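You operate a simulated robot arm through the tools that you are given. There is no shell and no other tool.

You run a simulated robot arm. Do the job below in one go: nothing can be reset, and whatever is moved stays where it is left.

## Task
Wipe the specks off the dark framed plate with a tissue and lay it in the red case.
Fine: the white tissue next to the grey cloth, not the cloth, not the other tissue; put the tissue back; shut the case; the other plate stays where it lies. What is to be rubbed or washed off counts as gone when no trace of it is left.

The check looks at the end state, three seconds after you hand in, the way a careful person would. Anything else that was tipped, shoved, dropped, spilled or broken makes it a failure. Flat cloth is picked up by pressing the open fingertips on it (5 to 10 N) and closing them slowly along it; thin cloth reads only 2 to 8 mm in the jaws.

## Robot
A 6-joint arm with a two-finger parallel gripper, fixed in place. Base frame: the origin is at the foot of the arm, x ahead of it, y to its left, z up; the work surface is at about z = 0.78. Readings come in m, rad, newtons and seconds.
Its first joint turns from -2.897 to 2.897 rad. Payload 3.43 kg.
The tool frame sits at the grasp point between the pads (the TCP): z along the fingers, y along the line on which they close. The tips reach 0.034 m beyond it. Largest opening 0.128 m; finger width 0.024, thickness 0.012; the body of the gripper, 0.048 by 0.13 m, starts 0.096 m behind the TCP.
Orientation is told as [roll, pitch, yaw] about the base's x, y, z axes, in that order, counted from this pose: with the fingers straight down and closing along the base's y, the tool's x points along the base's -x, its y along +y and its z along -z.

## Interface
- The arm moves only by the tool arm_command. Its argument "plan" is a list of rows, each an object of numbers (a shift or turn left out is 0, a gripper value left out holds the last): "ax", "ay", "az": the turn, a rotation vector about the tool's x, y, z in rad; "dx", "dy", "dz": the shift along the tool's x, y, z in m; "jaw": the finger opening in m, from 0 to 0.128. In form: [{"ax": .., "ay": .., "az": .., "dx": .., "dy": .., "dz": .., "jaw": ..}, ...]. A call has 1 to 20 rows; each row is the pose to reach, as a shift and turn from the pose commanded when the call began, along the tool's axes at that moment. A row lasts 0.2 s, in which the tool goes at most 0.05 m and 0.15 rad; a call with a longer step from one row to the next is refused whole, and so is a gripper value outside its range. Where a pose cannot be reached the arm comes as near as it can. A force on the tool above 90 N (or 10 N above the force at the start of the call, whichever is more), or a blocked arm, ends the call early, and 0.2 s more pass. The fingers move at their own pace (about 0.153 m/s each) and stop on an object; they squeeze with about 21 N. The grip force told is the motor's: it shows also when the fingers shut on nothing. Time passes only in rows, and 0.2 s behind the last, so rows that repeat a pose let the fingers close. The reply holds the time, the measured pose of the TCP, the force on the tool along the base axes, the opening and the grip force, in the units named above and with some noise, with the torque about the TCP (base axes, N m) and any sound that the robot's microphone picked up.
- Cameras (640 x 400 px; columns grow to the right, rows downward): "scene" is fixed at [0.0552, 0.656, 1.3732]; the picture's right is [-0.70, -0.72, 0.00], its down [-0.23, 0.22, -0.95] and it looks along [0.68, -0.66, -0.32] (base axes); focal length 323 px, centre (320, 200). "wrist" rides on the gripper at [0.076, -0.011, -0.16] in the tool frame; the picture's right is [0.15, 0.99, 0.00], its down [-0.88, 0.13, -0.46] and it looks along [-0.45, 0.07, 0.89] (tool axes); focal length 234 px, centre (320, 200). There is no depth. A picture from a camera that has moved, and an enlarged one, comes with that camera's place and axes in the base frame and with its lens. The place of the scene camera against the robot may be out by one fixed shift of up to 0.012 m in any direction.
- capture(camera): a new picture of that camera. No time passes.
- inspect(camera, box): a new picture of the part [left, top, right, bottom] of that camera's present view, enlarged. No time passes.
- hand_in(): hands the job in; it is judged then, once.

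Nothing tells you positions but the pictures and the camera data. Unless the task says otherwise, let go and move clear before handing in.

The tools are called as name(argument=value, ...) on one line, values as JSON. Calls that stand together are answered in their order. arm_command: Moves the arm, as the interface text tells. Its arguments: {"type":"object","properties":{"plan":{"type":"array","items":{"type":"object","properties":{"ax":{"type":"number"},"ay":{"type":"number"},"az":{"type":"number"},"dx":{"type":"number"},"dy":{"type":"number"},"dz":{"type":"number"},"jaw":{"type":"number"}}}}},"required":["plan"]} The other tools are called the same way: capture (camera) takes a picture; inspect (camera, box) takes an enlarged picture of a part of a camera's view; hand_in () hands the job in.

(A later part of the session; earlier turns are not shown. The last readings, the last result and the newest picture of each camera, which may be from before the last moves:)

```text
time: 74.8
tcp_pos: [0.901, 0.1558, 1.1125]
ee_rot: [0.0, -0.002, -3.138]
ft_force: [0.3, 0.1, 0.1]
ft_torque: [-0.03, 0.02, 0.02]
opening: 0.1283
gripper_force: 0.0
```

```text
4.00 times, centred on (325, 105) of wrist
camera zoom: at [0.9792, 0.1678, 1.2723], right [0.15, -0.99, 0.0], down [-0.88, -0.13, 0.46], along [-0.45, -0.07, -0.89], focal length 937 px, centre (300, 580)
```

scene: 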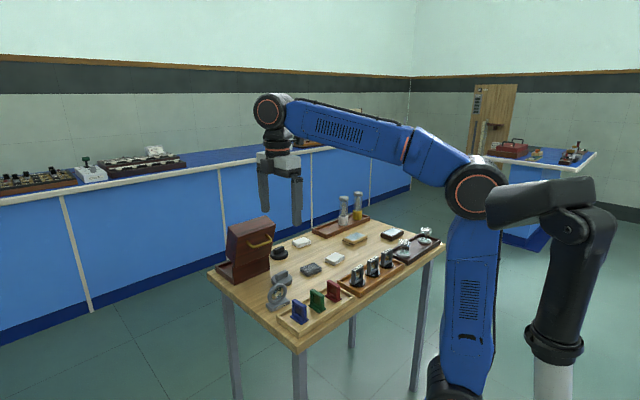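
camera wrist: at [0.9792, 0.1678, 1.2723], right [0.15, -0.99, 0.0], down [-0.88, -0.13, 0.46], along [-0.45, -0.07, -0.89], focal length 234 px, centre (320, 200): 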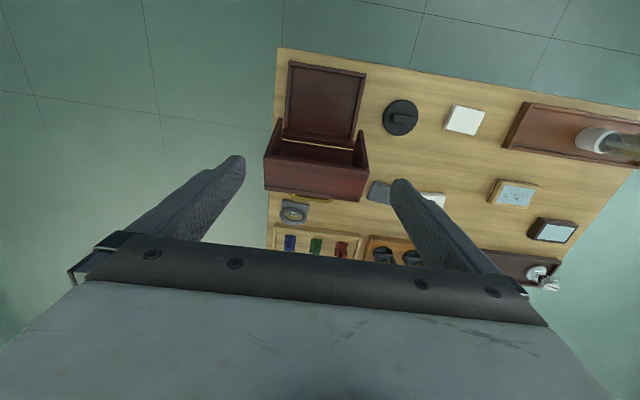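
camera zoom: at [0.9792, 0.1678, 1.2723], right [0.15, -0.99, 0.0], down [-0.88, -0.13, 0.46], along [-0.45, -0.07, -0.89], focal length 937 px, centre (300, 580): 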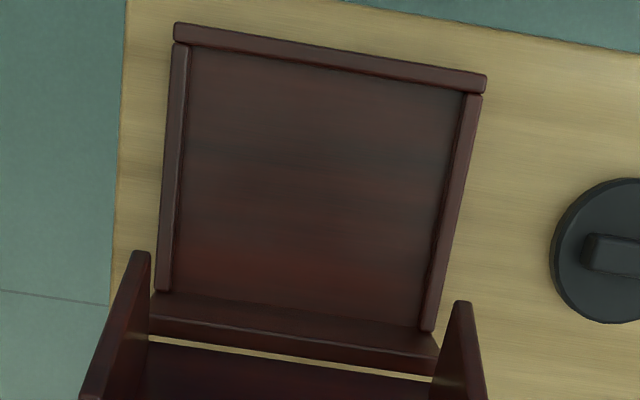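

The tray is empty: inner area about x 0.885 to 0.993 and y 0.094 to 0.217. I'll go back to the plate at quarter-turn yaw to grip it across its 55 mm width, and later lay it lengthwise along x in the tray.

arm_command(plan=[{"dx": -0.012, "dy": 0.038, "az": 0.11}, {"dx": -0.024, "dy": 0.076, "az": 0.22}, {"dx": -0.036, "dy": 0.114, "az": 0.33}, {"dx": -0.048, "dy": 0.152, "dz": 0.01, "az": 0.45}, {"dx": -0.06, "dy": 0.19, "dz": 0.025, "az": 0.56}, {"dx": -0.072, "dy": 0.228, "dz": 0.04, "az": 0.67}, {"dx": -0.084, "dy": 0.266, "dz": 0.055, "az": 0.78}, {"dx": -0.096, "dy": 0.304, "dz": 0.07, "az": 0.9}, {"dx": -0.108, "dy": 0.342, "dz": 0.085, "az": 1.01}, {"dx": -0.12, "dy": 0.38, "dz": 0.1, "az": 1.12}, {"dx": -0.132, "dy": 0.418, "dz": 0.115, "az": 1.23}, {"dx": -0.144, "dy": 0.456, "dz": 0.13, "az": 1.35}, {"dx": -0.156, "dy": 0.494, "dz": 0.145, "az": 1.46}, {"dx": -0.166, "dy": 0.531, "dz": 0.1625, "az": 1.57}, {"dx": -0.166, "dy": 0.531, "dz": 0.1625, "az": 1.57, "jaw": 0.078}, {"dx": -0.166, "dy": 0.531, "dz": 0.1625, "az": 1.57, "jaw": 0.078}])

capture(camera="wrist")

inspect(camera="wrist", box=[250, 30, 390, 140])

```text
time: 78.2
tcp_pos: [0.7377, -0.3783, 0.9456]
ee_rot: [0.0, 0.0, 1.572]
ft_force: [-0.7, 0.3, 1.0]
ft_torque: [0.01, 0.0, -0.03]
opening: 0.0779
gripper_force: 0.0
```

```text
taken
camera wrist: at [0.7514, -0.4521, 1.1069], right [-0.99, -0.15, 0.0], down [-0.13, 0.88, 0.46], along [-0.07, 0.45, -0.89], focal length 234 px, centre (320, 200)
```

wrist: 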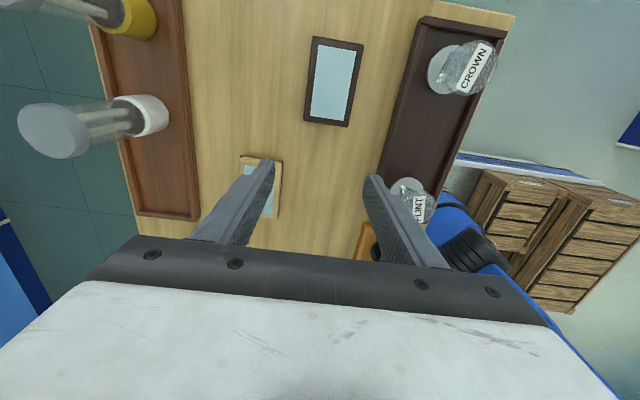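

```text
3.64 times, centred on (320, 85) of wrist
camera zoom: at [0.7514, -0.4521, 1.1069], right [-0.99, -0.15, 0.0], down [-0.13, 0.88, 0.46], along [-0.07, 0.45, -0.89], focal length 852 px, centre (320, 618)
```

zoom: 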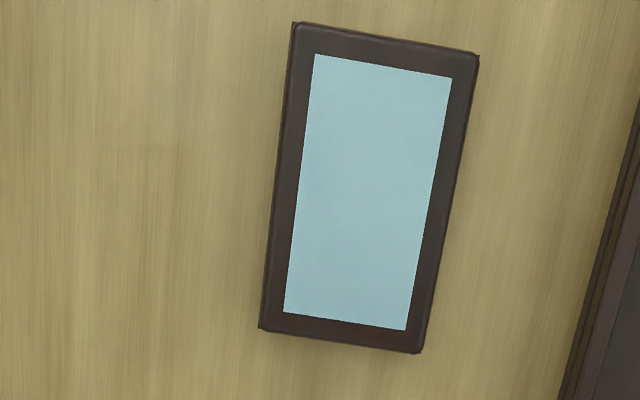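

The plate is exactly where it was (centre 0.7364, -0.449), aligned with the base axes. I'll straddle it across x and close.

arm_command(plan=[{"dx": 0.035, "dy": 0.001, "dz": 0.01}, {"dx": 0.0707, "dy": 0.0013, "dz": 0.03}, {"dx": 0.0707, "dy": 0.0013, "dz": 0.065}, {"dx": 0.0707, "dy": 0.0013, "dz": 0.095}, {"dx": 0.0707, "dy": 0.0013, "dz": 0.115}, {"dx": 0.0707, "dy": 0.0013, "dz": 0.127}, {"dx": 0.0707, "dy": 0.0013, "dz": 0.127}])

inspect(camera="scene", box=[360, 195, 440, 250])

capture(camera="wrist")

```text
time: 79.8
tcp_pos: [0.7354, -0.4481, 0.8226]
ee_rot: [0.0, 0.002, 1.572]
ft_force: [-0.8, -0.4, 0.3]
ft_torque: [-0.02, -0.01, 0.0]
opening: 0.078
gripper_force: 0.1
```

```text
7.27 times, centred on (400, 222) of scene
camera zoom: at [0.0552, 0.656, 1.3732], right [-0.7, -0.72, 0.0], down [-0.23, 0.22, -0.95], along [0.68, -0.66, -0.32], focal length 2349 px, centre (-262, 36)
```

zoom: 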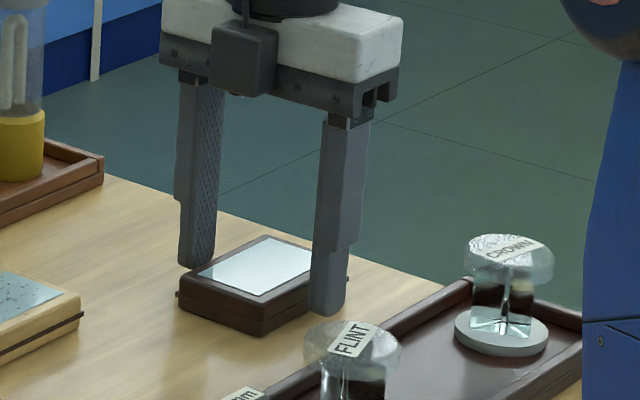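

```text
taken
camera wrist: at [0.7494, -0.5223, 0.9819], right [-0.99, -0.15, 0.0], down [-0.13, 0.88, 0.46], along [-0.07, 0.45, -0.89], focal length 234 px, centre (320, 200)
```

wrist: 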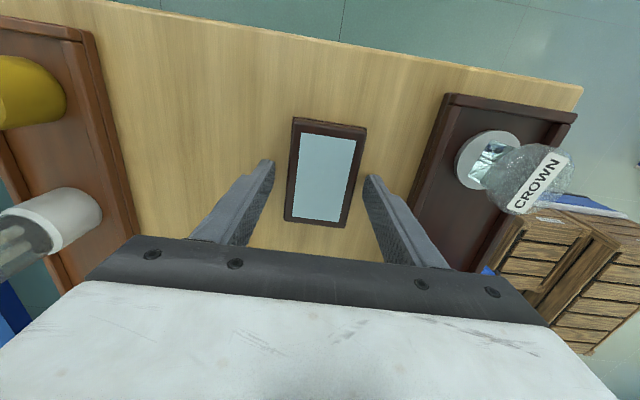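

The fingers straddle the plate evenly. I'll go down 3 mm more and close slowly.

arm_command(plan=[{"dz": 0.002}, {"dz": 0.0035}, {"dz": 0.0035, "jaw": 0.068}, {"dz": 0.0035, "jaw": 0.06}, {"dz": 0.0035, "jaw": 0.055}, {"dz": 0.0035, "jaw": 0.05}, {"dz": 0.0035, "jaw": 0.045}, {"dz": 0.0035, "jaw": 0.045}])

inspect(camera="scene", box=[360, 195, 440, 250])

```text
time: 81.6
tcp_pos: [0.7348, -0.4482, 0.8188]
ee_rot: [0.0, -0.001, 1.572]
ft_force: [1.1, 0.3, 0.7]
ft_torque: [0.0, 0.05, -0.01]
opening: 0.0574
gripper_force: 21.1
```

```text
7.27 times, centred on (400, 222) of scene
camera zoom: at [0.0552, 0.656, 1.3732], right [-0.7, -0.72, 0.0], down [-0.23, 0.22, -0.95], along [0.68, -0.66, -0.32], focal length 2349 px, centre (-262, 36)
```

zoom: 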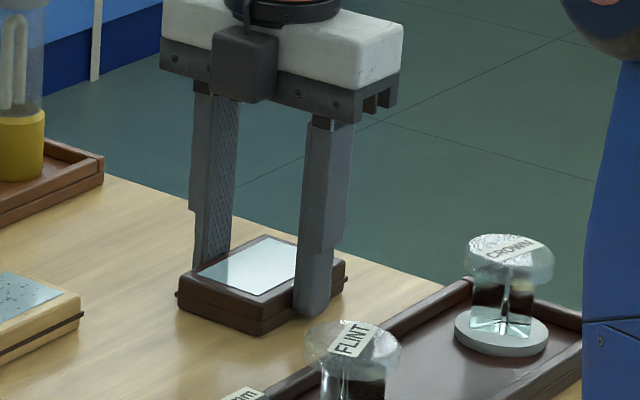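

The plate is held at 57 mm opening with a 21 N grip. I'll lift it well clear and carry it toward the case.

arm_command(plan=[{"dz": -0.01}, {"dz": -0.03}, {"dz": -0.07}, {"dz": -0.115}, {"dz": -0.16}, {"dz": -0.205}, {"dz": -0.25}, {"dx": -0.03, "dy": -0.01, "dz": -0.27}, {"dx": -0.07, "dy": -0.02, "dz": -0.27}, {"dx": -0.11, "dy": -0.03, "dz": -0.27}, {"dx": -0.15, "dy": -0.04, "dz": -0.27}, {"dx": -0.19, "dy": -0.05, "dz": -0.27}, {"dx": -0.23, "dy": -0.06, "dz": -0.27}, {"dx": -0.27, "dy": -0.07, "dz": -0.27}, {"dx": -0.31, "dy": -0.08, "dz": -0.27}, {"dx": -0.35, "dy": -0.09, "dz": -0.27}, {"dx": -0.39, "dy": -0.1, "dz": -0.27}, {"dx": -0.39, "dy": -0.1, "dz": -0.27}])

capture(camera="scene")

```text
time: 85.4
tcp_pos: [0.8351, -0.0542, 1.0882]
ee_rot: [-0.001, 0.001, 1.573]
ft_force: [0.5, 0.5, -1.7]
ft_torque: [-0.04, 0.02, 0.02]
opening: 0.0575
gripper_force: 20.8
```

```text
taken
```

scene: 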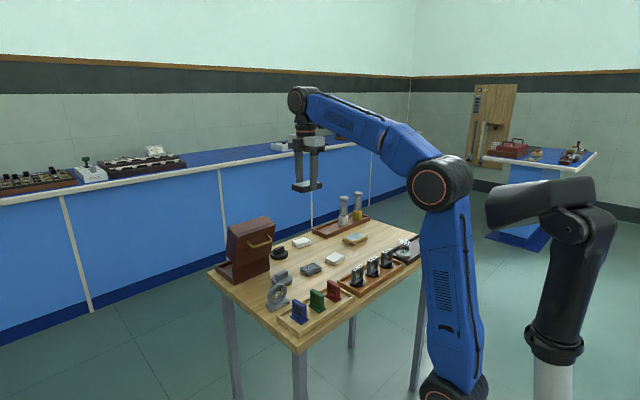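

arm_command(plan=[{"dx": -0.01, "dy": -0.009, "az": -0.13}, {"dx": -0.028, "dy": -0.018, "az": -0.26}, {"dx": -0.046, "dy": -0.027, "az": -0.39}, {"dx": -0.064, "dy": -0.036, "az": -0.52}, {"dx": -0.082, "dy": -0.045, "az": -0.65}, {"dx": -0.1, "dy": -0.054, "az": -0.78}, {"dx": -0.118, "dy": -0.063, "az": -0.91}, {"dx": -0.136, "dy": -0.072, "az": -1.04}, {"dx": -0.154, "dy": -0.081, "az": -1.17}, {"dx": -0.175, "dy": -0.09, "az": -1.3}, {"dx": -0.195, "dy": -0.1, "az": -1.44}, {"dx": -0.2097, "dy": -0.106, "az": -1.569}, {"dx": -0.2097, "dy": -0.106, "az": -1.569}, {"dx": -0.2097, "dy": -0.106, "az": -1.569}])

capture(camera="wrist")

inspect(camera="scene", box=[190, 130, 340, 290])

```text
time: 88.4
tcp_pos: [0.9378, 0.1552, 1.0885]
ee_rot: [0.0, 0.0, -3.141]
ft_force: [0.1, -0.2, -1.4]
ft_torque: [0.02, -0.02, 0.0]
opening: 0.0574
gripper_force: 21.1
```

```text
taken
camera wrist: at [1.0165, 0.1672, 1.2482], right [0.15, -0.99, 0.0], down [-0.88, -0.13, 0.46], along [-0.45, -0.07, -0.89], focal length 234 px, centre (320, 200)
```

wrist: 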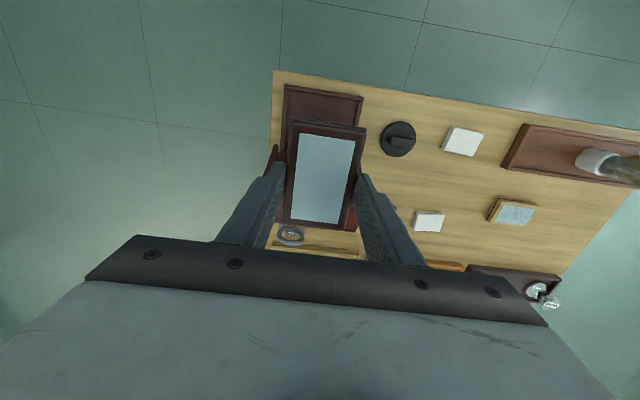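

```text
2.50 times, centred on (265, 210) of scene
camera zoom: at [0.0552, 0.656, 1.3732], right [-0.7, -0.72, 0.0], down [-0.23, 0.22, -0.95], along [0.68, -0.66, -0.32], focal length 808 px, centre (458, 175)
```

zoom: 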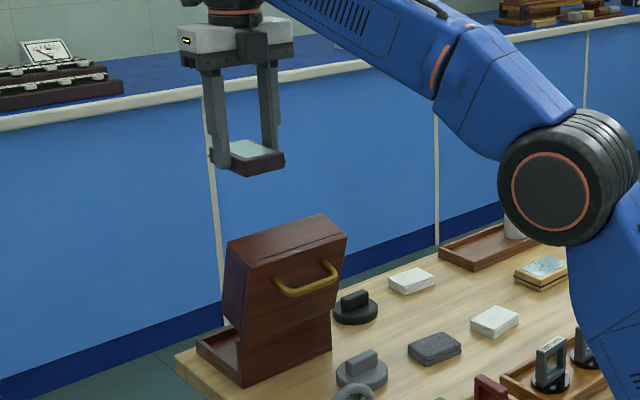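

The plate hangs over the tray, lengthwise along x. I'll lower in stages, checking the clearance to the lid shell.

arm_command(plan=[{"dz": 0.03}, {"dz": 0.065}, {"dz": 0.1}, {"dz": 0.13}, {"dz": 0.13}])

capture(camera="wrist")

inspect(camera="scene", box=[190, 150, 340, 290])

```text
time: 89.6
tcp_pos: [0.9409, 0.1552, 0.9536]
ee_rot: [0.001, 0.0, -3.141]
ft_force: [0.5, 0.5, -1.6]
ft_torque: [0.04, 0.0, 0.0]
opening: 0.0576
gripper_force: 20.7
```

```text
taken
camera wrist: at [1.0182, 0.1673, 1.1146], right [0.15, -0.99, 0.0], down [-0.88, -0.13, 0.46], along [-0.45, -0.07, -0.89], focal length 234 px, centre (320, 200)
```

wrist: 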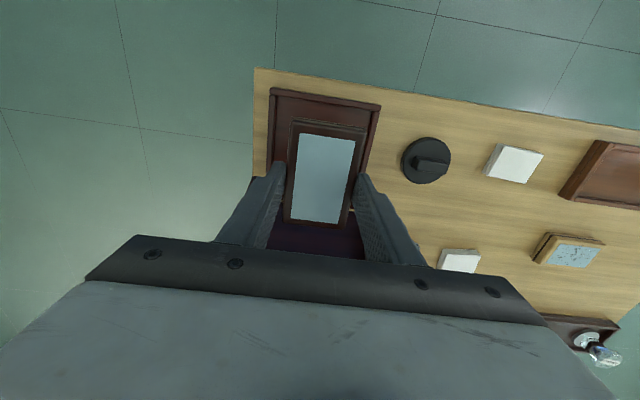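

```text
2.86 times, centred on (265, 220) of scene
camera zoom: at [0.0552, 0.656, 1.3732], right [-0.7, -0.72, 0.0], down [-0.23, 0.22, -0.95], along [0.68, -0.66, -0.32], focal length 923 px, centre (477, 143)
```

zoom: 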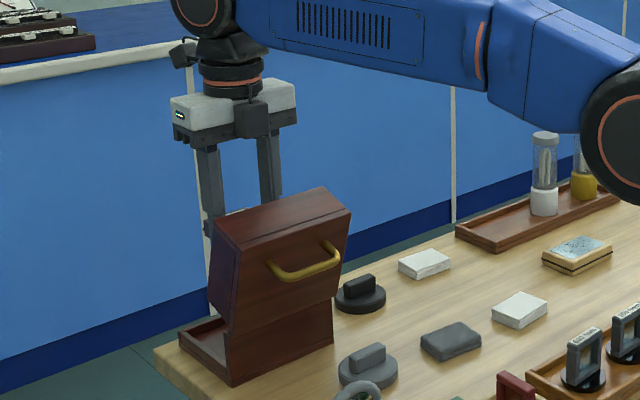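

Clearance is good and the forearm is well above. I'll keep lowering.

arm_command(plan=[{"dz": 0.025}, {"dz": 0.05}, {"dz": 0.075}, {"dz": 0.085}, {"dz": 0.085}])

capture(camera="wrist")

inspect(camera="scene", box=[190, 150, 340, 290])

```text
time: 90.8
tcp_pos: [0.942, 0.1515, 0.8712]
ee_rot: [0.001, 0.001, -3.142]
ft_force: [-0.5, 1.0, -0.9]
ft_torque: [0.0, -0.02, 0.03]
opening: 0.0574
gripper_force: 20.7
```

```text
taken
camera wrist: at [1.0183, 0.1656, 1.0316], right [0.15, -0.99, 0.0], down [-0.88, -0.13, 0.46], along [-0.45, -0.07, -0.89], focal length 234 px, centre (320, 200)
```

wrist: 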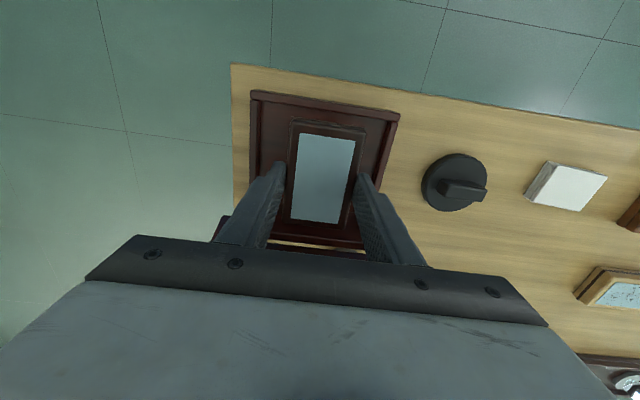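

```text
2.86 times, centred on (265, 220) of scene
camera zoom: at [0.0552, 0.656, 1.3732], right [-0.7, -0.72, 0.0], down [-0.23, 0.22, -0.95], along [0.68, -0.66, -0.32], focal length 923 px, centre (477, 143)
```

zoom: 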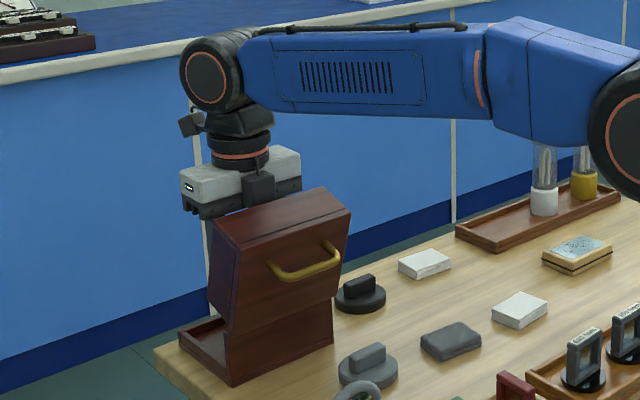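

The plate is centred in the tray opening with over 10 mm to spare on each side. I'll lower to just above the floor, then feel for contact.

arm_command(plan=[{"dz": 0.015}, {"dz": 0.028}, {"dz": 0.035}, {"dz": 0.038}, {"dz": 0.038}])

arm_command(plan=[{"dz": 0.001}, {"dz": 0.002}, {"dz": 0.002}])

```text
time: 92.0
tcp_pos: [0.9399, 0.1529, 0.8334]
ee_rot: [-0.001, 0.0, -3.142]
ft_force: [0.3, 0.5, -0.7]
ft_torque: [0.01, 0.0, 0.01]
opening: 0.0575
gripper_force: 21.2
```

```text
time: 92.8
tcp_pos: [0.9395, 0.1527, 0.8329]
ee_rot: [0.0, 0.002, -3.141]
ft_force: [0.1, 0.7, -0.3]
ft_torque: [-0.03, 0.01, 0.0]
opening: 0.0579
gripper_force: 20.9
```

arm_command(plan=[{"dz": 0.001}, {"dz": 0.002}, {"dz": 0.002}])

arm_command(plan=[{"dz": 0.001}, {"dz": 0.001}])

capture(camera="wrist")

```text
time: 93.6
tcp_pos: [0.94, 0.1534, 0.8306]
ee_rot: [0.0, 0.0, -3.141]
ft_force: [0.5, 0.3, -1.9]
ft_torque: [-0.02, 0.01, 0.01]
opening: 0.0573
gripper_force: 21.5
```

```text
time: 94.2
tcp_pos: [0.9402, 0.154, 0.8303]
ee_rot: [-0.001, 0.0, -3.14]
ft_force: [0.0, 0.7, -2.1]
ft_torque: [-0.03, 0.02, 0.01]
opening: 0.0573
gripper_force: 21.3
```

```text
taken
camera wrist: at [1.0181, 0.1659, 0.99], right [0.15, -0.99, 0.0], down [-0.88, -0.13, 0.46], along [-0.45, -0.07, -0.89], focal length 234 px, centre (320, 200)
```

wrist: 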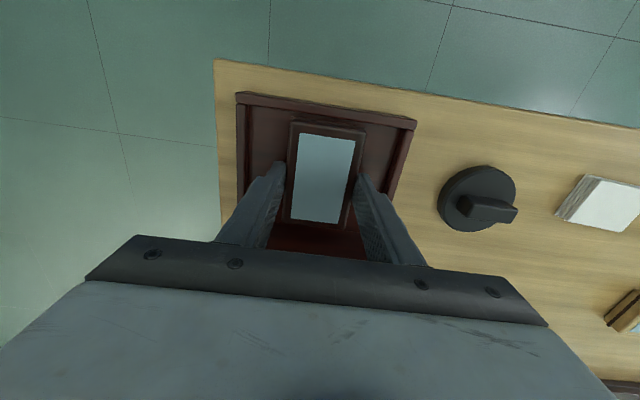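

arm_command(plan=[{"dz": 0.001}, {"dz": 0.0015}, {"dz": 0.0015}])

arm_command(plan=[{"dz": 0.001}, {"dz": 0.001}])

arm_command(plan=[{"dz": 0.001}, {"dz": 0.001}])

```text
time: 95.0
tcp_pos: [0.9415, 0.1524, 0.8288]
ee_rot: [0.0, 0.001, -3.142]
ft_force: [0.1, -0.2, -1.6]
ft_torque: [-0.02, 0.02, 0.01]
opening: 0.0576
gripper_force: 20.7
```

```text
time: 95.6
tcp_pos: [0.9408, 0.1536, 0.8294]
ee_rot: [0.0, 0.002, -3.143]
ft_force: [0.4, 1.8, 3.4]
ft_torque: [0.18, 0.03, -0.01]
opening: 0.0578
gripper_force: 20.9
```

```text
time: 96.2
tcp_pos: [0.94, 0.1533, 0.827]
ee_rot: [0.0, 0.003, -3.142]
ft_force: [3.0, 0.9, 16.0]
ft_torque: [0.07, 0.29, 0.02]
opening: 0.0575
gripper_force: 20.5
```

Contact with the tray floor is at about z = 0.8275. I'll relax slightly, open modestly (staying inside the tray walls), and rise straight up.

arm_command(plan=[{"dz": -0.0008}, {"dz": -0.0008, "jaw": 0.058}, {"dz": -0.0008, "jaw": 0.062}, {"dz": -0.0008, "jaw": 0.068}, {"dz": -0.0008, "jaw": 0.074}, {"dz": -0.0008, "jaw": 0.074}, {"dz": -0.01, "jaw": 0.074}, {"dz": -0.03, "jaw": 0.074}, {"dz": -0.07, "jaw": 0.074}, {"dz": -0.11, "jaw": 0.074}, {"dz": -0.15, "jaw": 0.074}, {"dz": -0.19, "jaw": 0.074}, {"dz": -0.23, "jaw": 0.074}, {"dz": -0.26, "jaw": 0.074}, {"dz": -0.26, "jaw": 0.074}])

capture(camera="wrist")

inspect(camera="wrist", box=[240, 50, 400, 210])

inspect(camera="scene", box=[190, 150, 340, 290])

```text
time: 99.4
tcp_pos: [0.9398, 0.1542, 1.0897]
ee_rot: [0.0, -0.001, -3.143]
ft_force: [-0.1, -0.1, 1.0]
ft_torque: [0.0, 0.01, 0.01]
opening: 0.0741
gripper_force: 0.0
```

```text
taken
camera wrist: at [1.0186, 0.1661, 1.2496], right [0.15, -0.99, 0.0], down [-0.88, -0.13, 0.46], along [-0.45, -0.07, -0.89], focal length 234 px, centre (320, 200)
```

wrist: 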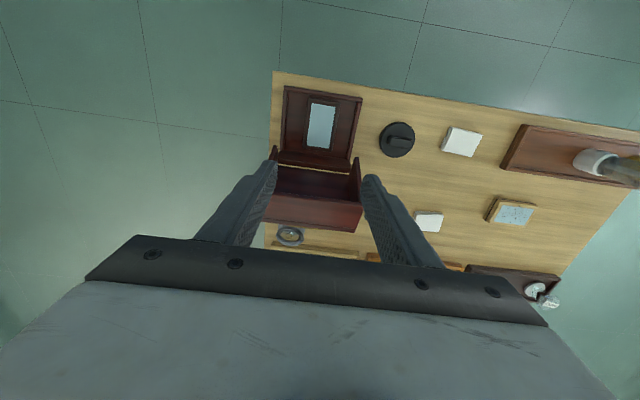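

```text
2.50 times, centred on (320, 130) of wrist
camera zoom: at [1.0186, 0.1661, 1.2496], right [0.15, -0.99, 0.0], down [-0.88, -0.13, 0.46], along [-0.45, -0.07, -0.89], focal length 585 px, centre (320, 375)
```

zoom: 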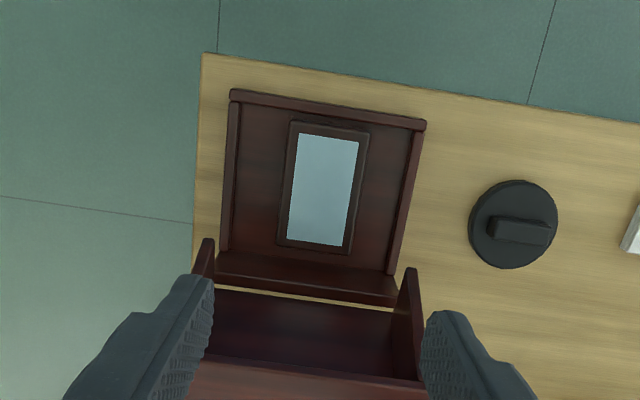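

```text
2.86 times, centred on (265, 220) of scene
camera zoom: at [0.0552, 0.656, 1.3732], right [-0.7, -0.72, 0.0], down [-0.23, 0.22, -0.95], along [0.68, -0.66, -0.32], focal length 923 px, centre (477, 143)
```

zoom: 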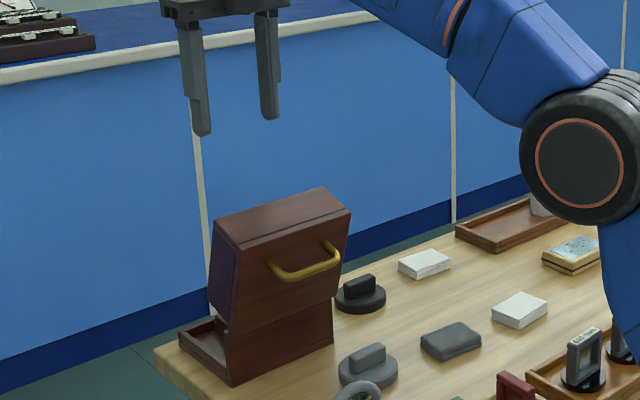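

The plate lies flat and square in the tray. I'll check that it's still clean, then swing back to fetch the lid's handle.

inspect(camera="wrist", box=[295, 90, 350, 160])

arm_command(plan=[{"dx": -0.017, "az": 0.12}, {"dx": -0.035, "az": 0.24}, {"dx": -0.053, "az": 0.36}, {"dx": -0.071, "az": 0.48}, {"dx": -0.089, "az": 0.6}, {"dx": -0.107, "az": 0.73}, {"dx": -0.125, "az": 0.85}, {"dx": -0.143, "az": 0.97}, {"dx": -0.161, "az": 1.09}, {"dx": -0.179, "az": 1.21}, {"dx": -0.197, "dz": 0.005, "az": 1.33}, {"dx": -0.215, "dz": 0.012, "az": 1.45}, {"dx": -0.2275, "dy": 0.0015, "dz": 0.018, "az": 1.571}, {"dx": -0.2275, "dy": 0.0015, "dz": 0.018, "az": 1.571, "jaw": 0.035}])

arm_command(plan=[{"ax": 0.13}, {"ax": 0.26}, {"ax": 0.39}, {"ax": 0.52}, {"ax": 0.65}, {"ax": 0.78}, {"ax": 0.91}, {"ax": 1.04}, {"ax": 1.17}, {"ax": 1.3}, {"ax": 1.3}])

capture(camera="wrist")

capture(camera="scene")

```text
5.71 times, centred on (322, 125) of wrist
camera zoom: at [1.0186, 0.1661, 1.2496], right [0.15, -0.99, 0.0], down [-0.88, -0.13, 0.46], along [-0.45, -0.07, -0.89], focal length 1338 px, centre (306, 629)
```

zoom: 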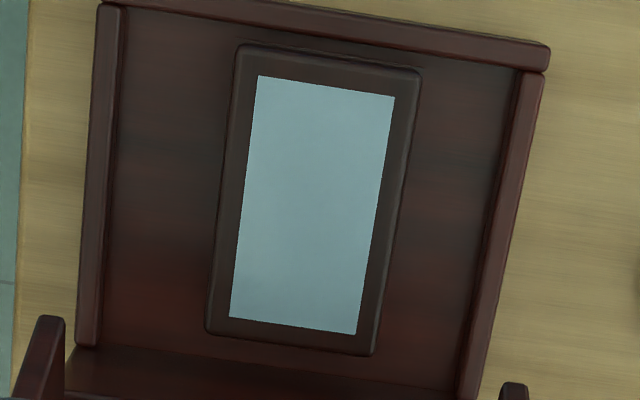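

```text
time: 102.4
tcp_pos: [0.7104, 0.152, 1.068]
ee_rot: [-0.001, 0.0, 1.569]
ft_force: [0.6, -0.3, -1.0]
ft_torque: [0.0, 0.04, 0.03]
opening: 0.0349
gripper_force: 0.2
```

```text
time: 104.8
tcp_pos: [0.7116, 0.1513, 1.0676]
ee_rot: [-1.302, 0.0, 1.57]
ft_force: [0.3, 0.3, -0.1]
ft_torque: [0.0, -0.02, -0.02]
opening: 0.035
gripper_force: 0.0
```

```text
taken
camera wrist: at [0.563, 0.0768, 1.1214], right [-0.26, -0.15, -0.95], down [-0.47, 0.88, 0.0], along [0.84, 0.45, -0.3], focal length 234 px, centre (320, 200)
```

wrist: 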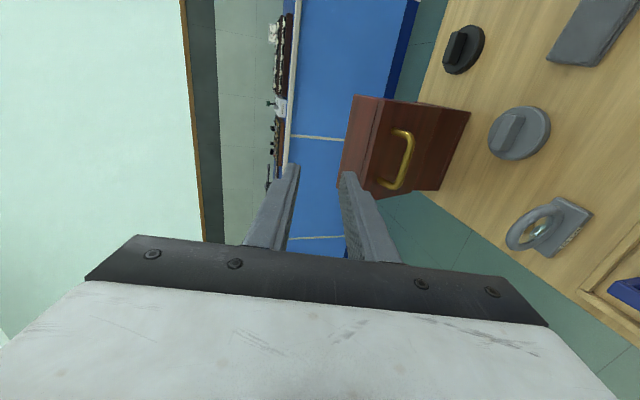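

```text
taken
```

scene: 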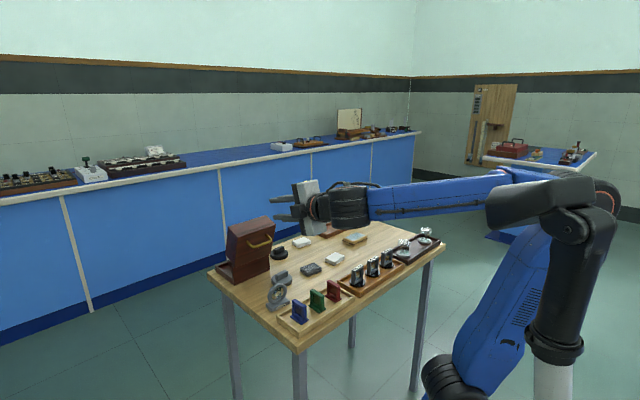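

The plate is spotless. Now I'll lower the horizontal gripper to line up with the handle, stopping short of it to check the alignment.

arm_command(plan=[{"dy": 0.03, "dz": 0.01}, {"dy": 0.06, "dz": 0.02}, {"dy": 0.09, "dz": 0.03}, {"dy": 0.1117, "dz": 0.0384}, {"dy": 0.1117, "dz": 0.0384}])

capture(camera="wrist")

inspect(camera="wrist", box=[240, 80, 480, 260])

inspect(camera="scene", box=[200, 180, 350, 310])

```text
time: 106.0
tcp_pos: [0.7173, 0.1496, 0.9498]
ee_rot: [-1.3, 0.002, 1.571]
ft_force: [0.2, 0.8, 0.5]
ft_torque: [-0.02, 0.01, 0.0]
opening: 0.0352
gripper_force: 0.0
```

```text
taken
camera wrist: at [0.5684, 0.0749, 1.0048], right [-0.26, -0.15, -0.95], down [-0.47, 0.88, 0.0], along [0.84, 0.45, -0.3], focal length 234 px, centre (320, 200)
```

wrist: 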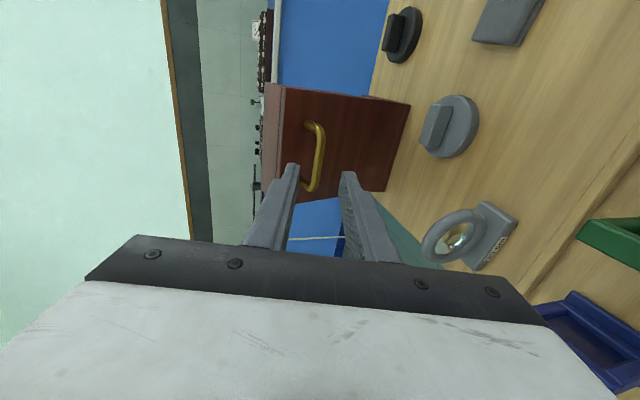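

```text
2.22 times, centred on (360, 170) of wrist
camera zoom: at [0.5684, 0.0749, 1.0048], right [-0.26, -0.15, -0.95], down [-0.47, 0.88, 0.0], along [0.84, 0.45, -0.3], focal length 520 px, centre (231, 267)
```

zoom: 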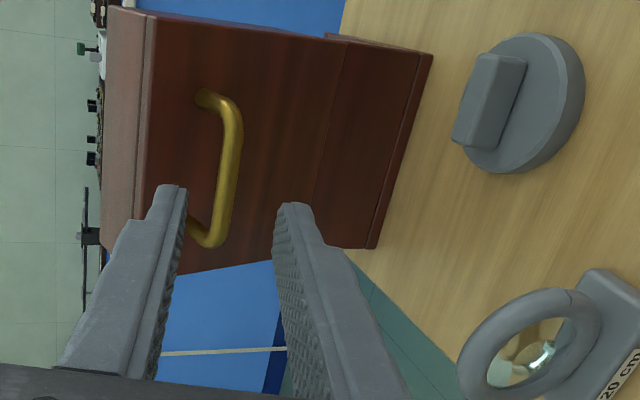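

```text
3.08 times, centred on (275, 245) of scene
camera zoom: at [0.0552, 0.656, 1.3732], right [-0.7, -0.72, 0.0], down [-0.23, 0.22, -0.95], along [0.68, -0.66, -0.32], focal length 994 px, centre (458, 62)
```

zoom: 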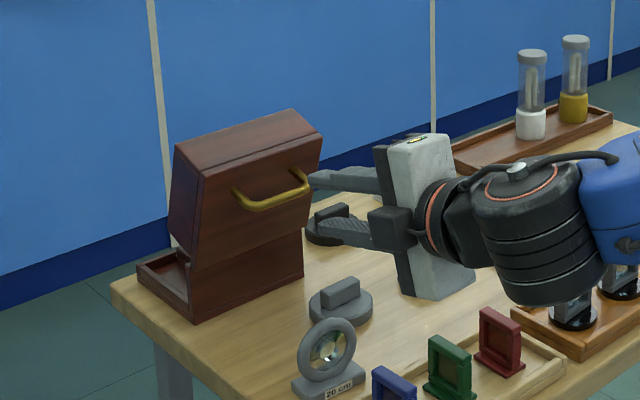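

The bar lines up centrally between the fingers. I'll slide in shallowly and close on it.

arm_command(plan=[{"dz": 0.02}, {"dz": 0.04}, {"dz": 0.055}, {"dz": 0.068}, {"dz": 0.068}])

inspect(camera="wrist", box=[240, 80, 480, 260])

inspect(camera="scene", box=[200, 180, 350, 310])

```text
time: 107.2
tcp_pos: [0.783, 0.1493, 0.9332]
ee_rot: [-1.301, 0.001, 1.571]
ft_force: [-0.1, 0.2, -1.4]
ft_torque: [-0.01, 0.02, -0.03]
opening: 0.0347
gripper_force: 0.0
```

```text
2.22 times, centred on (360, 170) of wrist
camera zoom: at [0.6341, 0.0744, 0.9868], right [-0.26, -0.15, -0.95], down [-0.47, 0.88, 0.0], along [0.84, 0.45, -0.3], focal length 520 px, centre (231, 267)
```

zoom: 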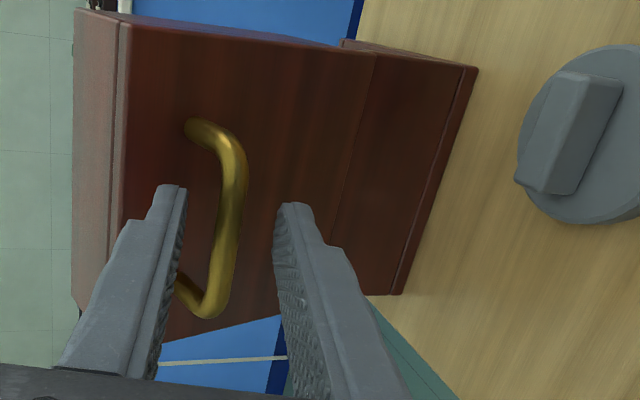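

```text
3.08 times, centred on (275, 245) of scene
camera zoom: at [0.0552, 0.656, 1.3732], right [-0.7, -0.72, 0.0], down [-0.23, 0.22, -0.95], along [0.68, -0.66, -0.32], focal length 994 px, centre (458, 62)
```

zoom: 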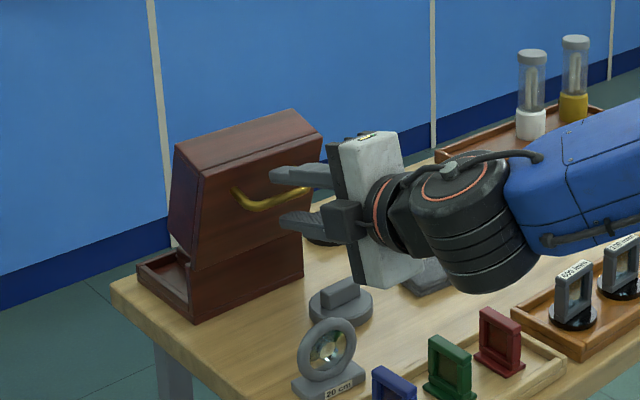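

arm_command(plan=[{"jaw": 0.025}, {"jaw": 0.015}, {"jaw": 0.01}, {"jaw": 0.005}, {"jaw": 0.003}, {"jaw": 0.003}])

inspect(camera="wrist", box=[240, 80, 480, 260])

```text
time: 108.6
tcp_pos: [0.782, 0.149, 0.9336]
ee_rot: [-1.3, 0.0, 1.57]
ft_force: [5.9, 1.0, 14.4]
ft_torque: [0.16, -0.35, -0.02]
opening: 0.0117
gripper_force: 7.4
```

```text
2.22 times, centred on (360, 170) of wrist
camera zoom: at [0.6339, 0.0744, 0.9874], right [-0.26, -0.15, -0.95], down [-0.47, 0.88, 0.0], along [0.84, 0.45, -0.3], focal length 520 px, centre (231, 267)
```

zoom: 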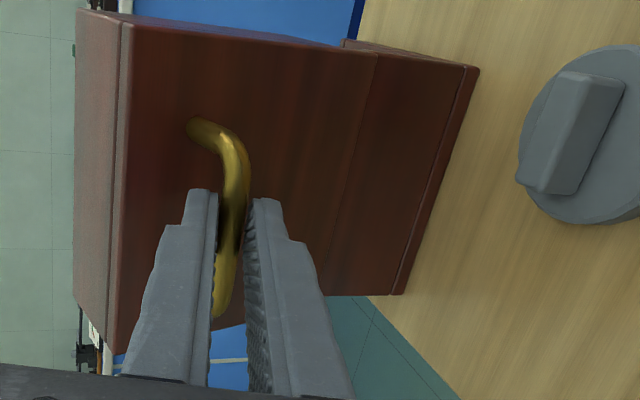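

arm_command(plan=[{"dy": -0.001}, {"dy": -0.001}, {"dy": -0.001}])

```text
time: 109.4
tcp_pos: [0.7842, 0.1495, 0.9348]
ee_rot: [-1.3, 0.0, 1.571]
ft_force: [-8.8, -5.3, 7.7]
ft_torque: [0.66, -0.06, -0.39]
opening: 0.0095
gripper_force: 43.4
```

The handle is gripped again (9.5 mm, 43 N). I'll retrace the arc with fixed tool angle, first to about 1.6 rad.

arm_command(plan=[{"dy": -0.0055, "dz": 0.0043}, {"dy": -0.011, "dz": 0.0085}, {"dy": -0.0148, "dz": 0.0121}, {"dy": -0.0184, "dz": 0.0157}, {"dy": -0.0217, "dz": 0.0196}, {"dy": -0.025, "dz": 0.0235}, {"dy": -0.025, "dz": 0.0235}])

inspect(camera="scene", box=[200, 180, 350, 310])

```text
time: 111.0
tcp_pos: [0.8139, 0.1499, 0.9523]
ee_rot: [-1.303, 0.0, 1.568]
ft_force: [-5.0, -30.7, 11.9]
ft_torque: [0.02, -0.28, -0.93]
opening: 0.0092
gripper_force: 43.2
```

```text
3.08 times, centred on (275, 245) of scene
camera zoom: at [0.0552, 0.656, 1.3732], right [-0.7, -0.72, 0.0], down [-0.23, 0.22, -0.95], along [0.68, -0.66, -0.32], focal length 994 px, centre (458, 62)
```

zoom: 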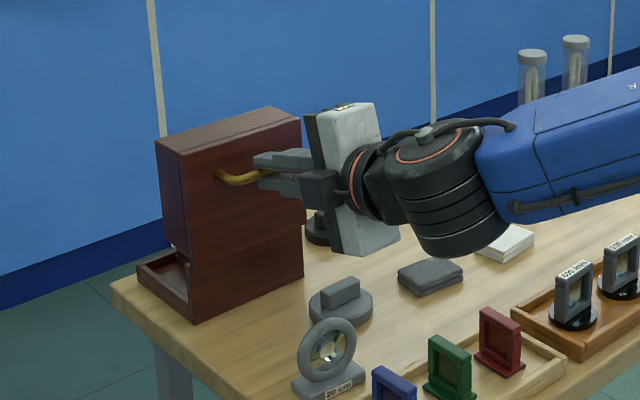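

Motion is good, but a sideways force of -30 N has built up along the bar. I'll ease that off while continuing to 1.3 rad.

arm_command(plan=[{"dx": 0.0015}, {"dx": 0.0015, "dy": -0.0029, "dz": 0.0042}, {"dx": 0.0015, "dy": -0.0058, "dz": 0.0084}, {"dx": 0.0015, "dy": -0.0082, "dz": 0.013}, {"dx": 0.0015, "dy": -0.0107, "dz": 0.0175}, {"dx": 0.0015, "dy": -0.0127, "dz": 0.0221}, {"dx": 0.0015, "dy": -0.0146, "dz": 0.0268}, {"dx": 0.0015, "dy": -0.0146, "dz": 0.0268}])

inspect(camera="scene", box=[200, 180, 350, 310])

```text
time: 112.8
tcp_pos: [0.845, 0.1499, 0.9598]
ee_rot: [-1.302, 0.001, 1.569]
ft_force: [-2.4, -13.5, 28.0]
ft_torque: [-0.15, -0.55, -0.26]
opening: 0.0095
gripper_force: 43.2
```

```text
3.08 times, centred on (275, 245) of scene
camera zoom: at [0.0552, 0.656, 1.3732], right [-0.7, -0.72, 0.0], down [-0.23, 0.22, -0.95], along [0.68, -0.66, -0.32], focal length 994 px, centre (458, 62)
```

zoom: 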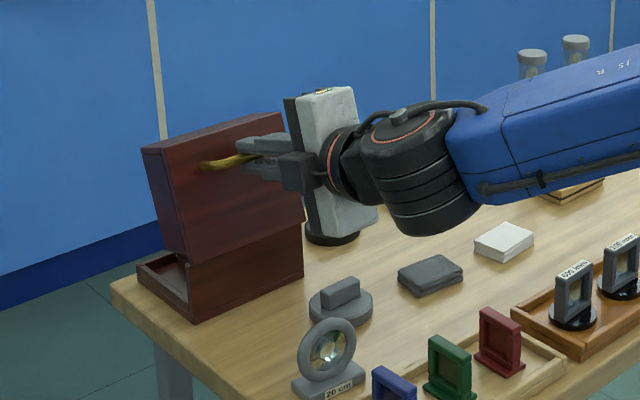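

Lid is at about 1.3 rad. A circle refit from all grips gives a hinge at (0.876, 0.853) with a bar radius of 99 mm. I'll follow that down to 0.8 rad, turning the tool with the lid.

arm_command(plan=[{"dx": 0.0007, "dy": -0.001}, {"dx": 0.0007, "dy": -0.0038, "dz": 0.0048, "ax": -0.05}, {"dx": 0.0007, "dy": -0.0064, "dz": 0.0098, "ax": -0.1}, {"dx": 0.0007, "dy": -0.0087, "dz": 0.0149, "ax": -0.15}, {"dx": 0.0007, "dy": -0.0107, "dz": 0.0201, "ax": -0.2}, {"dx": 0.0007, "dy": -0.0125, "dz": 0.0254, "ax": -0.25}, {"dx": 0.0007, "dy": -0.014, "dz": 0.0308, "ax": -0.3}, {"dx": 0.0007, "dy": -0.0152, "dz": 0.0363, "ax": -0.35}, {"dx": 0.0007, "dy": -0.0161, "dz": 0.0418, "ax": -0.4}, {"dx": 0.0007, "dy": -0.0168, "dz": 0.0474, "ax": -0.45}, {"dx": 0.0007, "dy": -0.0172, "dz": 0.053, "ax": -0.5}, {"dx": 0.0007, "dy": -0.0172, "dz": 0.053, "ax": -0.5}])

inspect(camera="scene", box=[200, 180, 350, 310])

```text
time: 115.4
tcp_pos: [0.901, 0.1495, 0.9605]
ee_rot: [-0.799, 0.003, 1.572]
ft_force: [9.9, -0.4, 21.4]
ft_torque: [-0.16, -0.5, -0.05]
opening: 0.0094
gripper_force: 43.8
```

```text
3.08 times, centred on (275, 245) of scene
camera zoom: at [0.0552, 0.656, 1.3732], right [-0.7, -0.72, 0.0], down [-0.23, 0.22, -0.95], along [0.68, -0.66, -0.32], focal length 994 px, centre (458, 62)
```

zoom: 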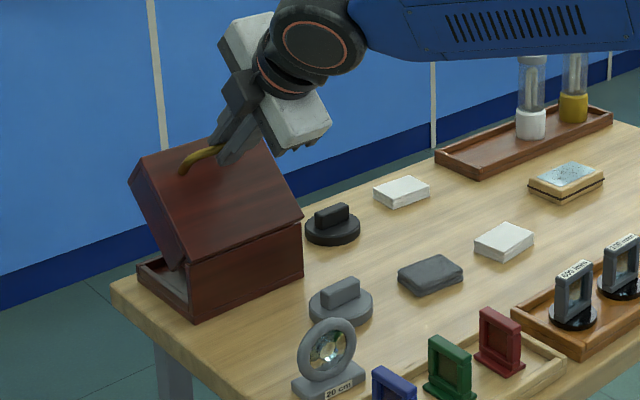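

It's tracking well. I'll continue down to 0.3 rad.

arm_command(plan=[{"dy": -0.0009, "dz": -0.0003}, {"dy": -0.0036, "dz": 0.0045, "ax": -0.05}, {"dy": -0.0061, "dz": 0.0094, "ax": -0.1}, {"dy": -0.0083, "dz": 0.0146, "ax": -0.15}, {"dy": -0.0103, "dz": 0.0199, "ax": -0.2}, {"dy": -0.012, "dz": 0.0252, "ax": -0.25}, {"dy": -0.0135, "dz": 0.0305, "ax": -0.3}, {"dy": -0.0147, "dz": 0.036, "ax": -0.35}, {"dy": -0.0156, "dz": 0.0415, "ax": -0.4}, {"dy": -0.0161, "dz": 0.0471, "ax": -0.45}, {"dy": -0.0164, "dz": 0.0527, "ax": -0.5}, {"dy": -0.0164, "dz": 0.0527, "ax": -0.5}])

inspect(camera="scene", box=[200, 180, 350, 310])

```text
time: 118.0
tcp_pos: [0.9496, 0.1507, 0.9364]
ee_rot: [-0.301, 0.001, 1.571]
ft_force: [20.6, 29.6, 15.1]
ft_torque: [0.89, -0.52, 0.31]
opening: 0.0095
gripper_force: 42.6
```

```text
3.08 times, centred on (275, 245) of scene
camera zoom: at [0.0552, 0.656, 1.3732], right [-0.7, -0.72, 0.0], down [-0.23, 0.22, -0.95], along [0.68, -0.66, -0.32], focal length 994 px, centre (458, 62)
```

zoom: 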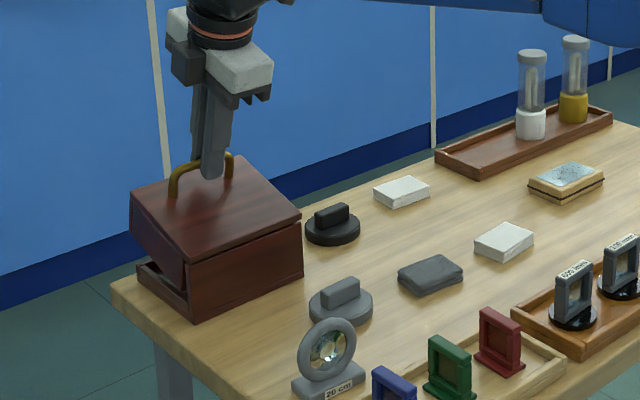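

I'll relieve the sideways force and go down to about 0.05 rad.

arm_command(plan=[{"dx": -0.0015, "dy": -0.0011}, {"dx": -0.0015, "dy": -0.0037, "dz": 0.0048, "ax": -0.05}, {"dx": -0.0015, "dy": -0.0062, "dz": 0.0098, "ax": -0.1}, {"dx": -0.0015, "dy": -0.0084, "dz": 0.0149, "ax": -0.15}, {"dx": -0.0015, "dy": -0.0104, "dz": 0.0201, "ax": -0.2}, {"dx": -0.0015, "dy": -0.0118, "dz": 0.0245, "ax": -0.25}, {"dx": -0.0015, "dy": -0.0118, "dz": 0.0245, "ax": -0.25}])

inspect(camera="scene", box=[200, 210, 300, 290])

```text
time: 119.6
tcp_pos: [0.9684, 0.1494, 0.9145]
ee_rot: [-0.05, 0.002, 1.571]
ft_force: [14.6, 1.9, 4.4]
ft_torque: [-0.24, -0.38, 0.04]
opening: 0.0095
gripper_force: 42.9
```

```text
5.00 times, centred on (250, 250) of scene
camera zoom: at [0.0552, 0.656, 1.3732], right [-0.7, -0.72, 0.0], down [-0.23, 0.22, -0.95], along [0.68, -0.66, -0.32], focal length 1615 px, centre (670, -50)
```

zoom: 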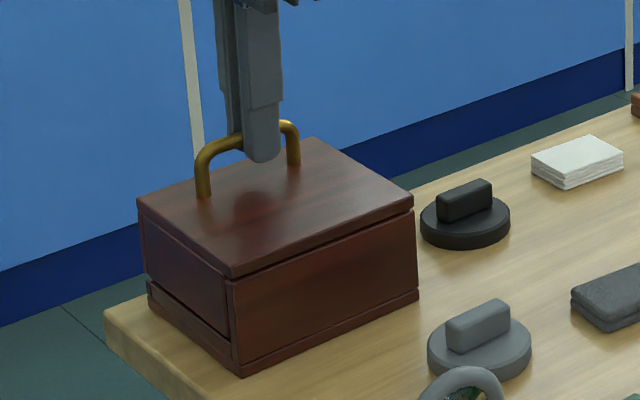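

Nearly shut. I'll lower the last few millimetres gently.

arm_command(plan=[{"dy": -0.001, "dz": 0.001, "ax": -0.01}, {"dy": -0.0015, "dz": 0.0025, "ax": -0.025}, {"dy": -0.002, "dz": 0.004, "ax": -0.04}, {"dy": -0.0024, "dz": 0.005, "ax": -0.05}, {"dy": -0.0024, "dz": 0.005, "ax": -0.05}])

inspect(camera="scene", box=[210, 240, 290, 290])

```text
time: 120.8
tcp_pos: [0.9708, 0.1496, 0.9129]
ee_rot: [-0.004, 0.001, 1.571]
ft_force: [7.6, -9.0, 25.6]
ft_torque: [-0.71, -0.11, 0.05]
opening: 0.0091
gripper_force: 42.9
```

```text
8.00 times, centred on (250, 265) of scene
camera zoom: at [0.0552, 0.656, 1.3732], right [-0.7, -0.72, 0.0], down [-0.23, 0.22, -0.95], along [0.68, -0.66, -0.32], focal length 2584 px, centre (880, -320)
```

zoom: 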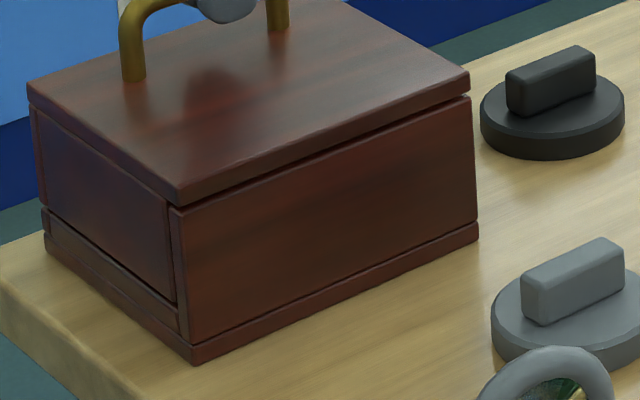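

The lid has seated (25 N upward). I'll release the handle and rise.

arm_command(plan=[{"dz": -0.001}, {"dz": -0.001, "jaw": 0.015}, {"dz": -0.001, "jaw": 0.03}, {"dz": -0.001, "jaw": 0.05}, {"dz": -0.001, "jaw": 0.05}, {"dz": -0.02, "jaw": 0.05}, {"dz": -0.06, "jaw": 0.05}, {"dz": -0.1, "jaw": 0.05}, {"dz": -0.14, "jaw": 0.05}, {"dz": -0.14, "jaw": 0.05}])

inspect(camera="scene", box=[210, 240, 290, 290])

inspect(camera="scene", box=[212, 230, 278, 290])

capture(camera="wrist")

```text
time: 123.0
tcp_pos: [0.9729, 0.1472, 1.0515]
ee_rot: [0.0, 0.0, 1.569]
ft_force: [-0.4, -1.0, -0.1]
ft_torque: [0.03, 0.0, -0.01]
opening: 0.0501
gripper_force: 0.0
```

```text
8.00 times, centred on (250, 265) of scene
camera zoom: at [0.0552, 0.656, 1.3732], right [-0.7, -0.72, 0.0], down [-0.23, 0.22, -0.95], along [0.68, -0.66, -0.32], focal length 2584 px, centre (880, -320)
```

zoom: 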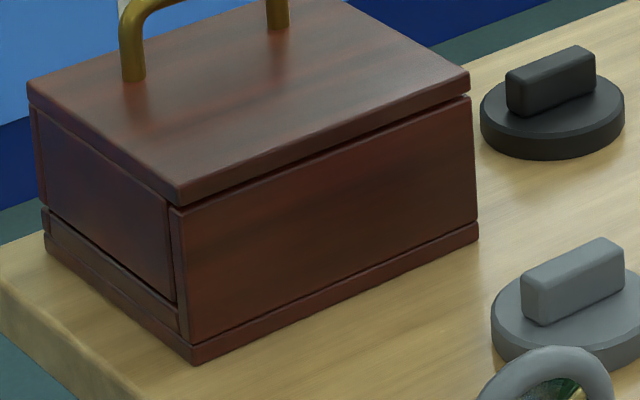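

```text
6.67 times, centred on (245, 260) of scene
camera zoom: at [0.0552, 0.656, 1.3732], right [-0.7, -0.72, 0.0], down [-0.23, 0.22, -0.95], along [0.68, -0.66, -0.32], focal length 2154 px, centre (820, -200)
```

zoom: 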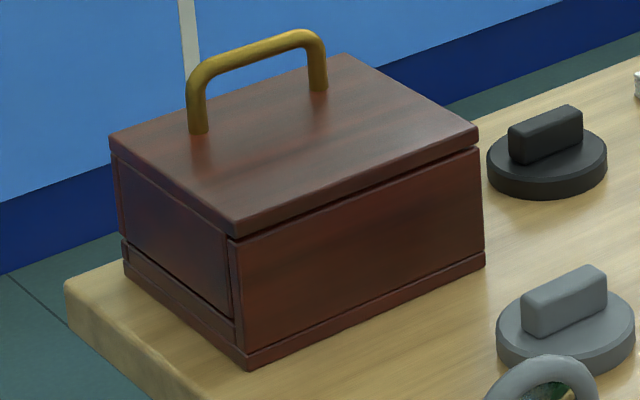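

```text
taken
camera wrist: at [0.9846, 0.0724, 1.2121], right [-0.99, -0.15, 0.0], down [-0.13, 0.88, 0.46], along [-0.07, 0.45, -0.89], focal length 234 px, centre (320, 200)
```

wrist: 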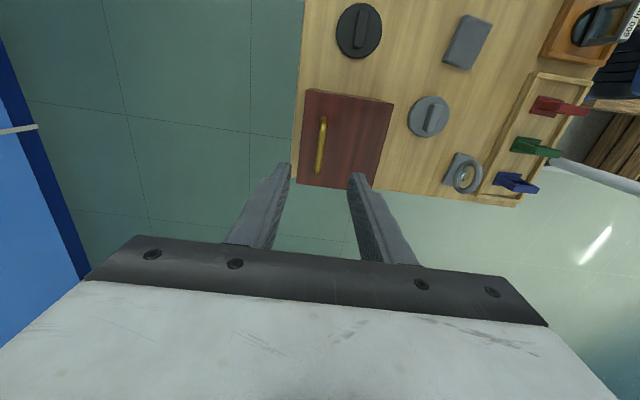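

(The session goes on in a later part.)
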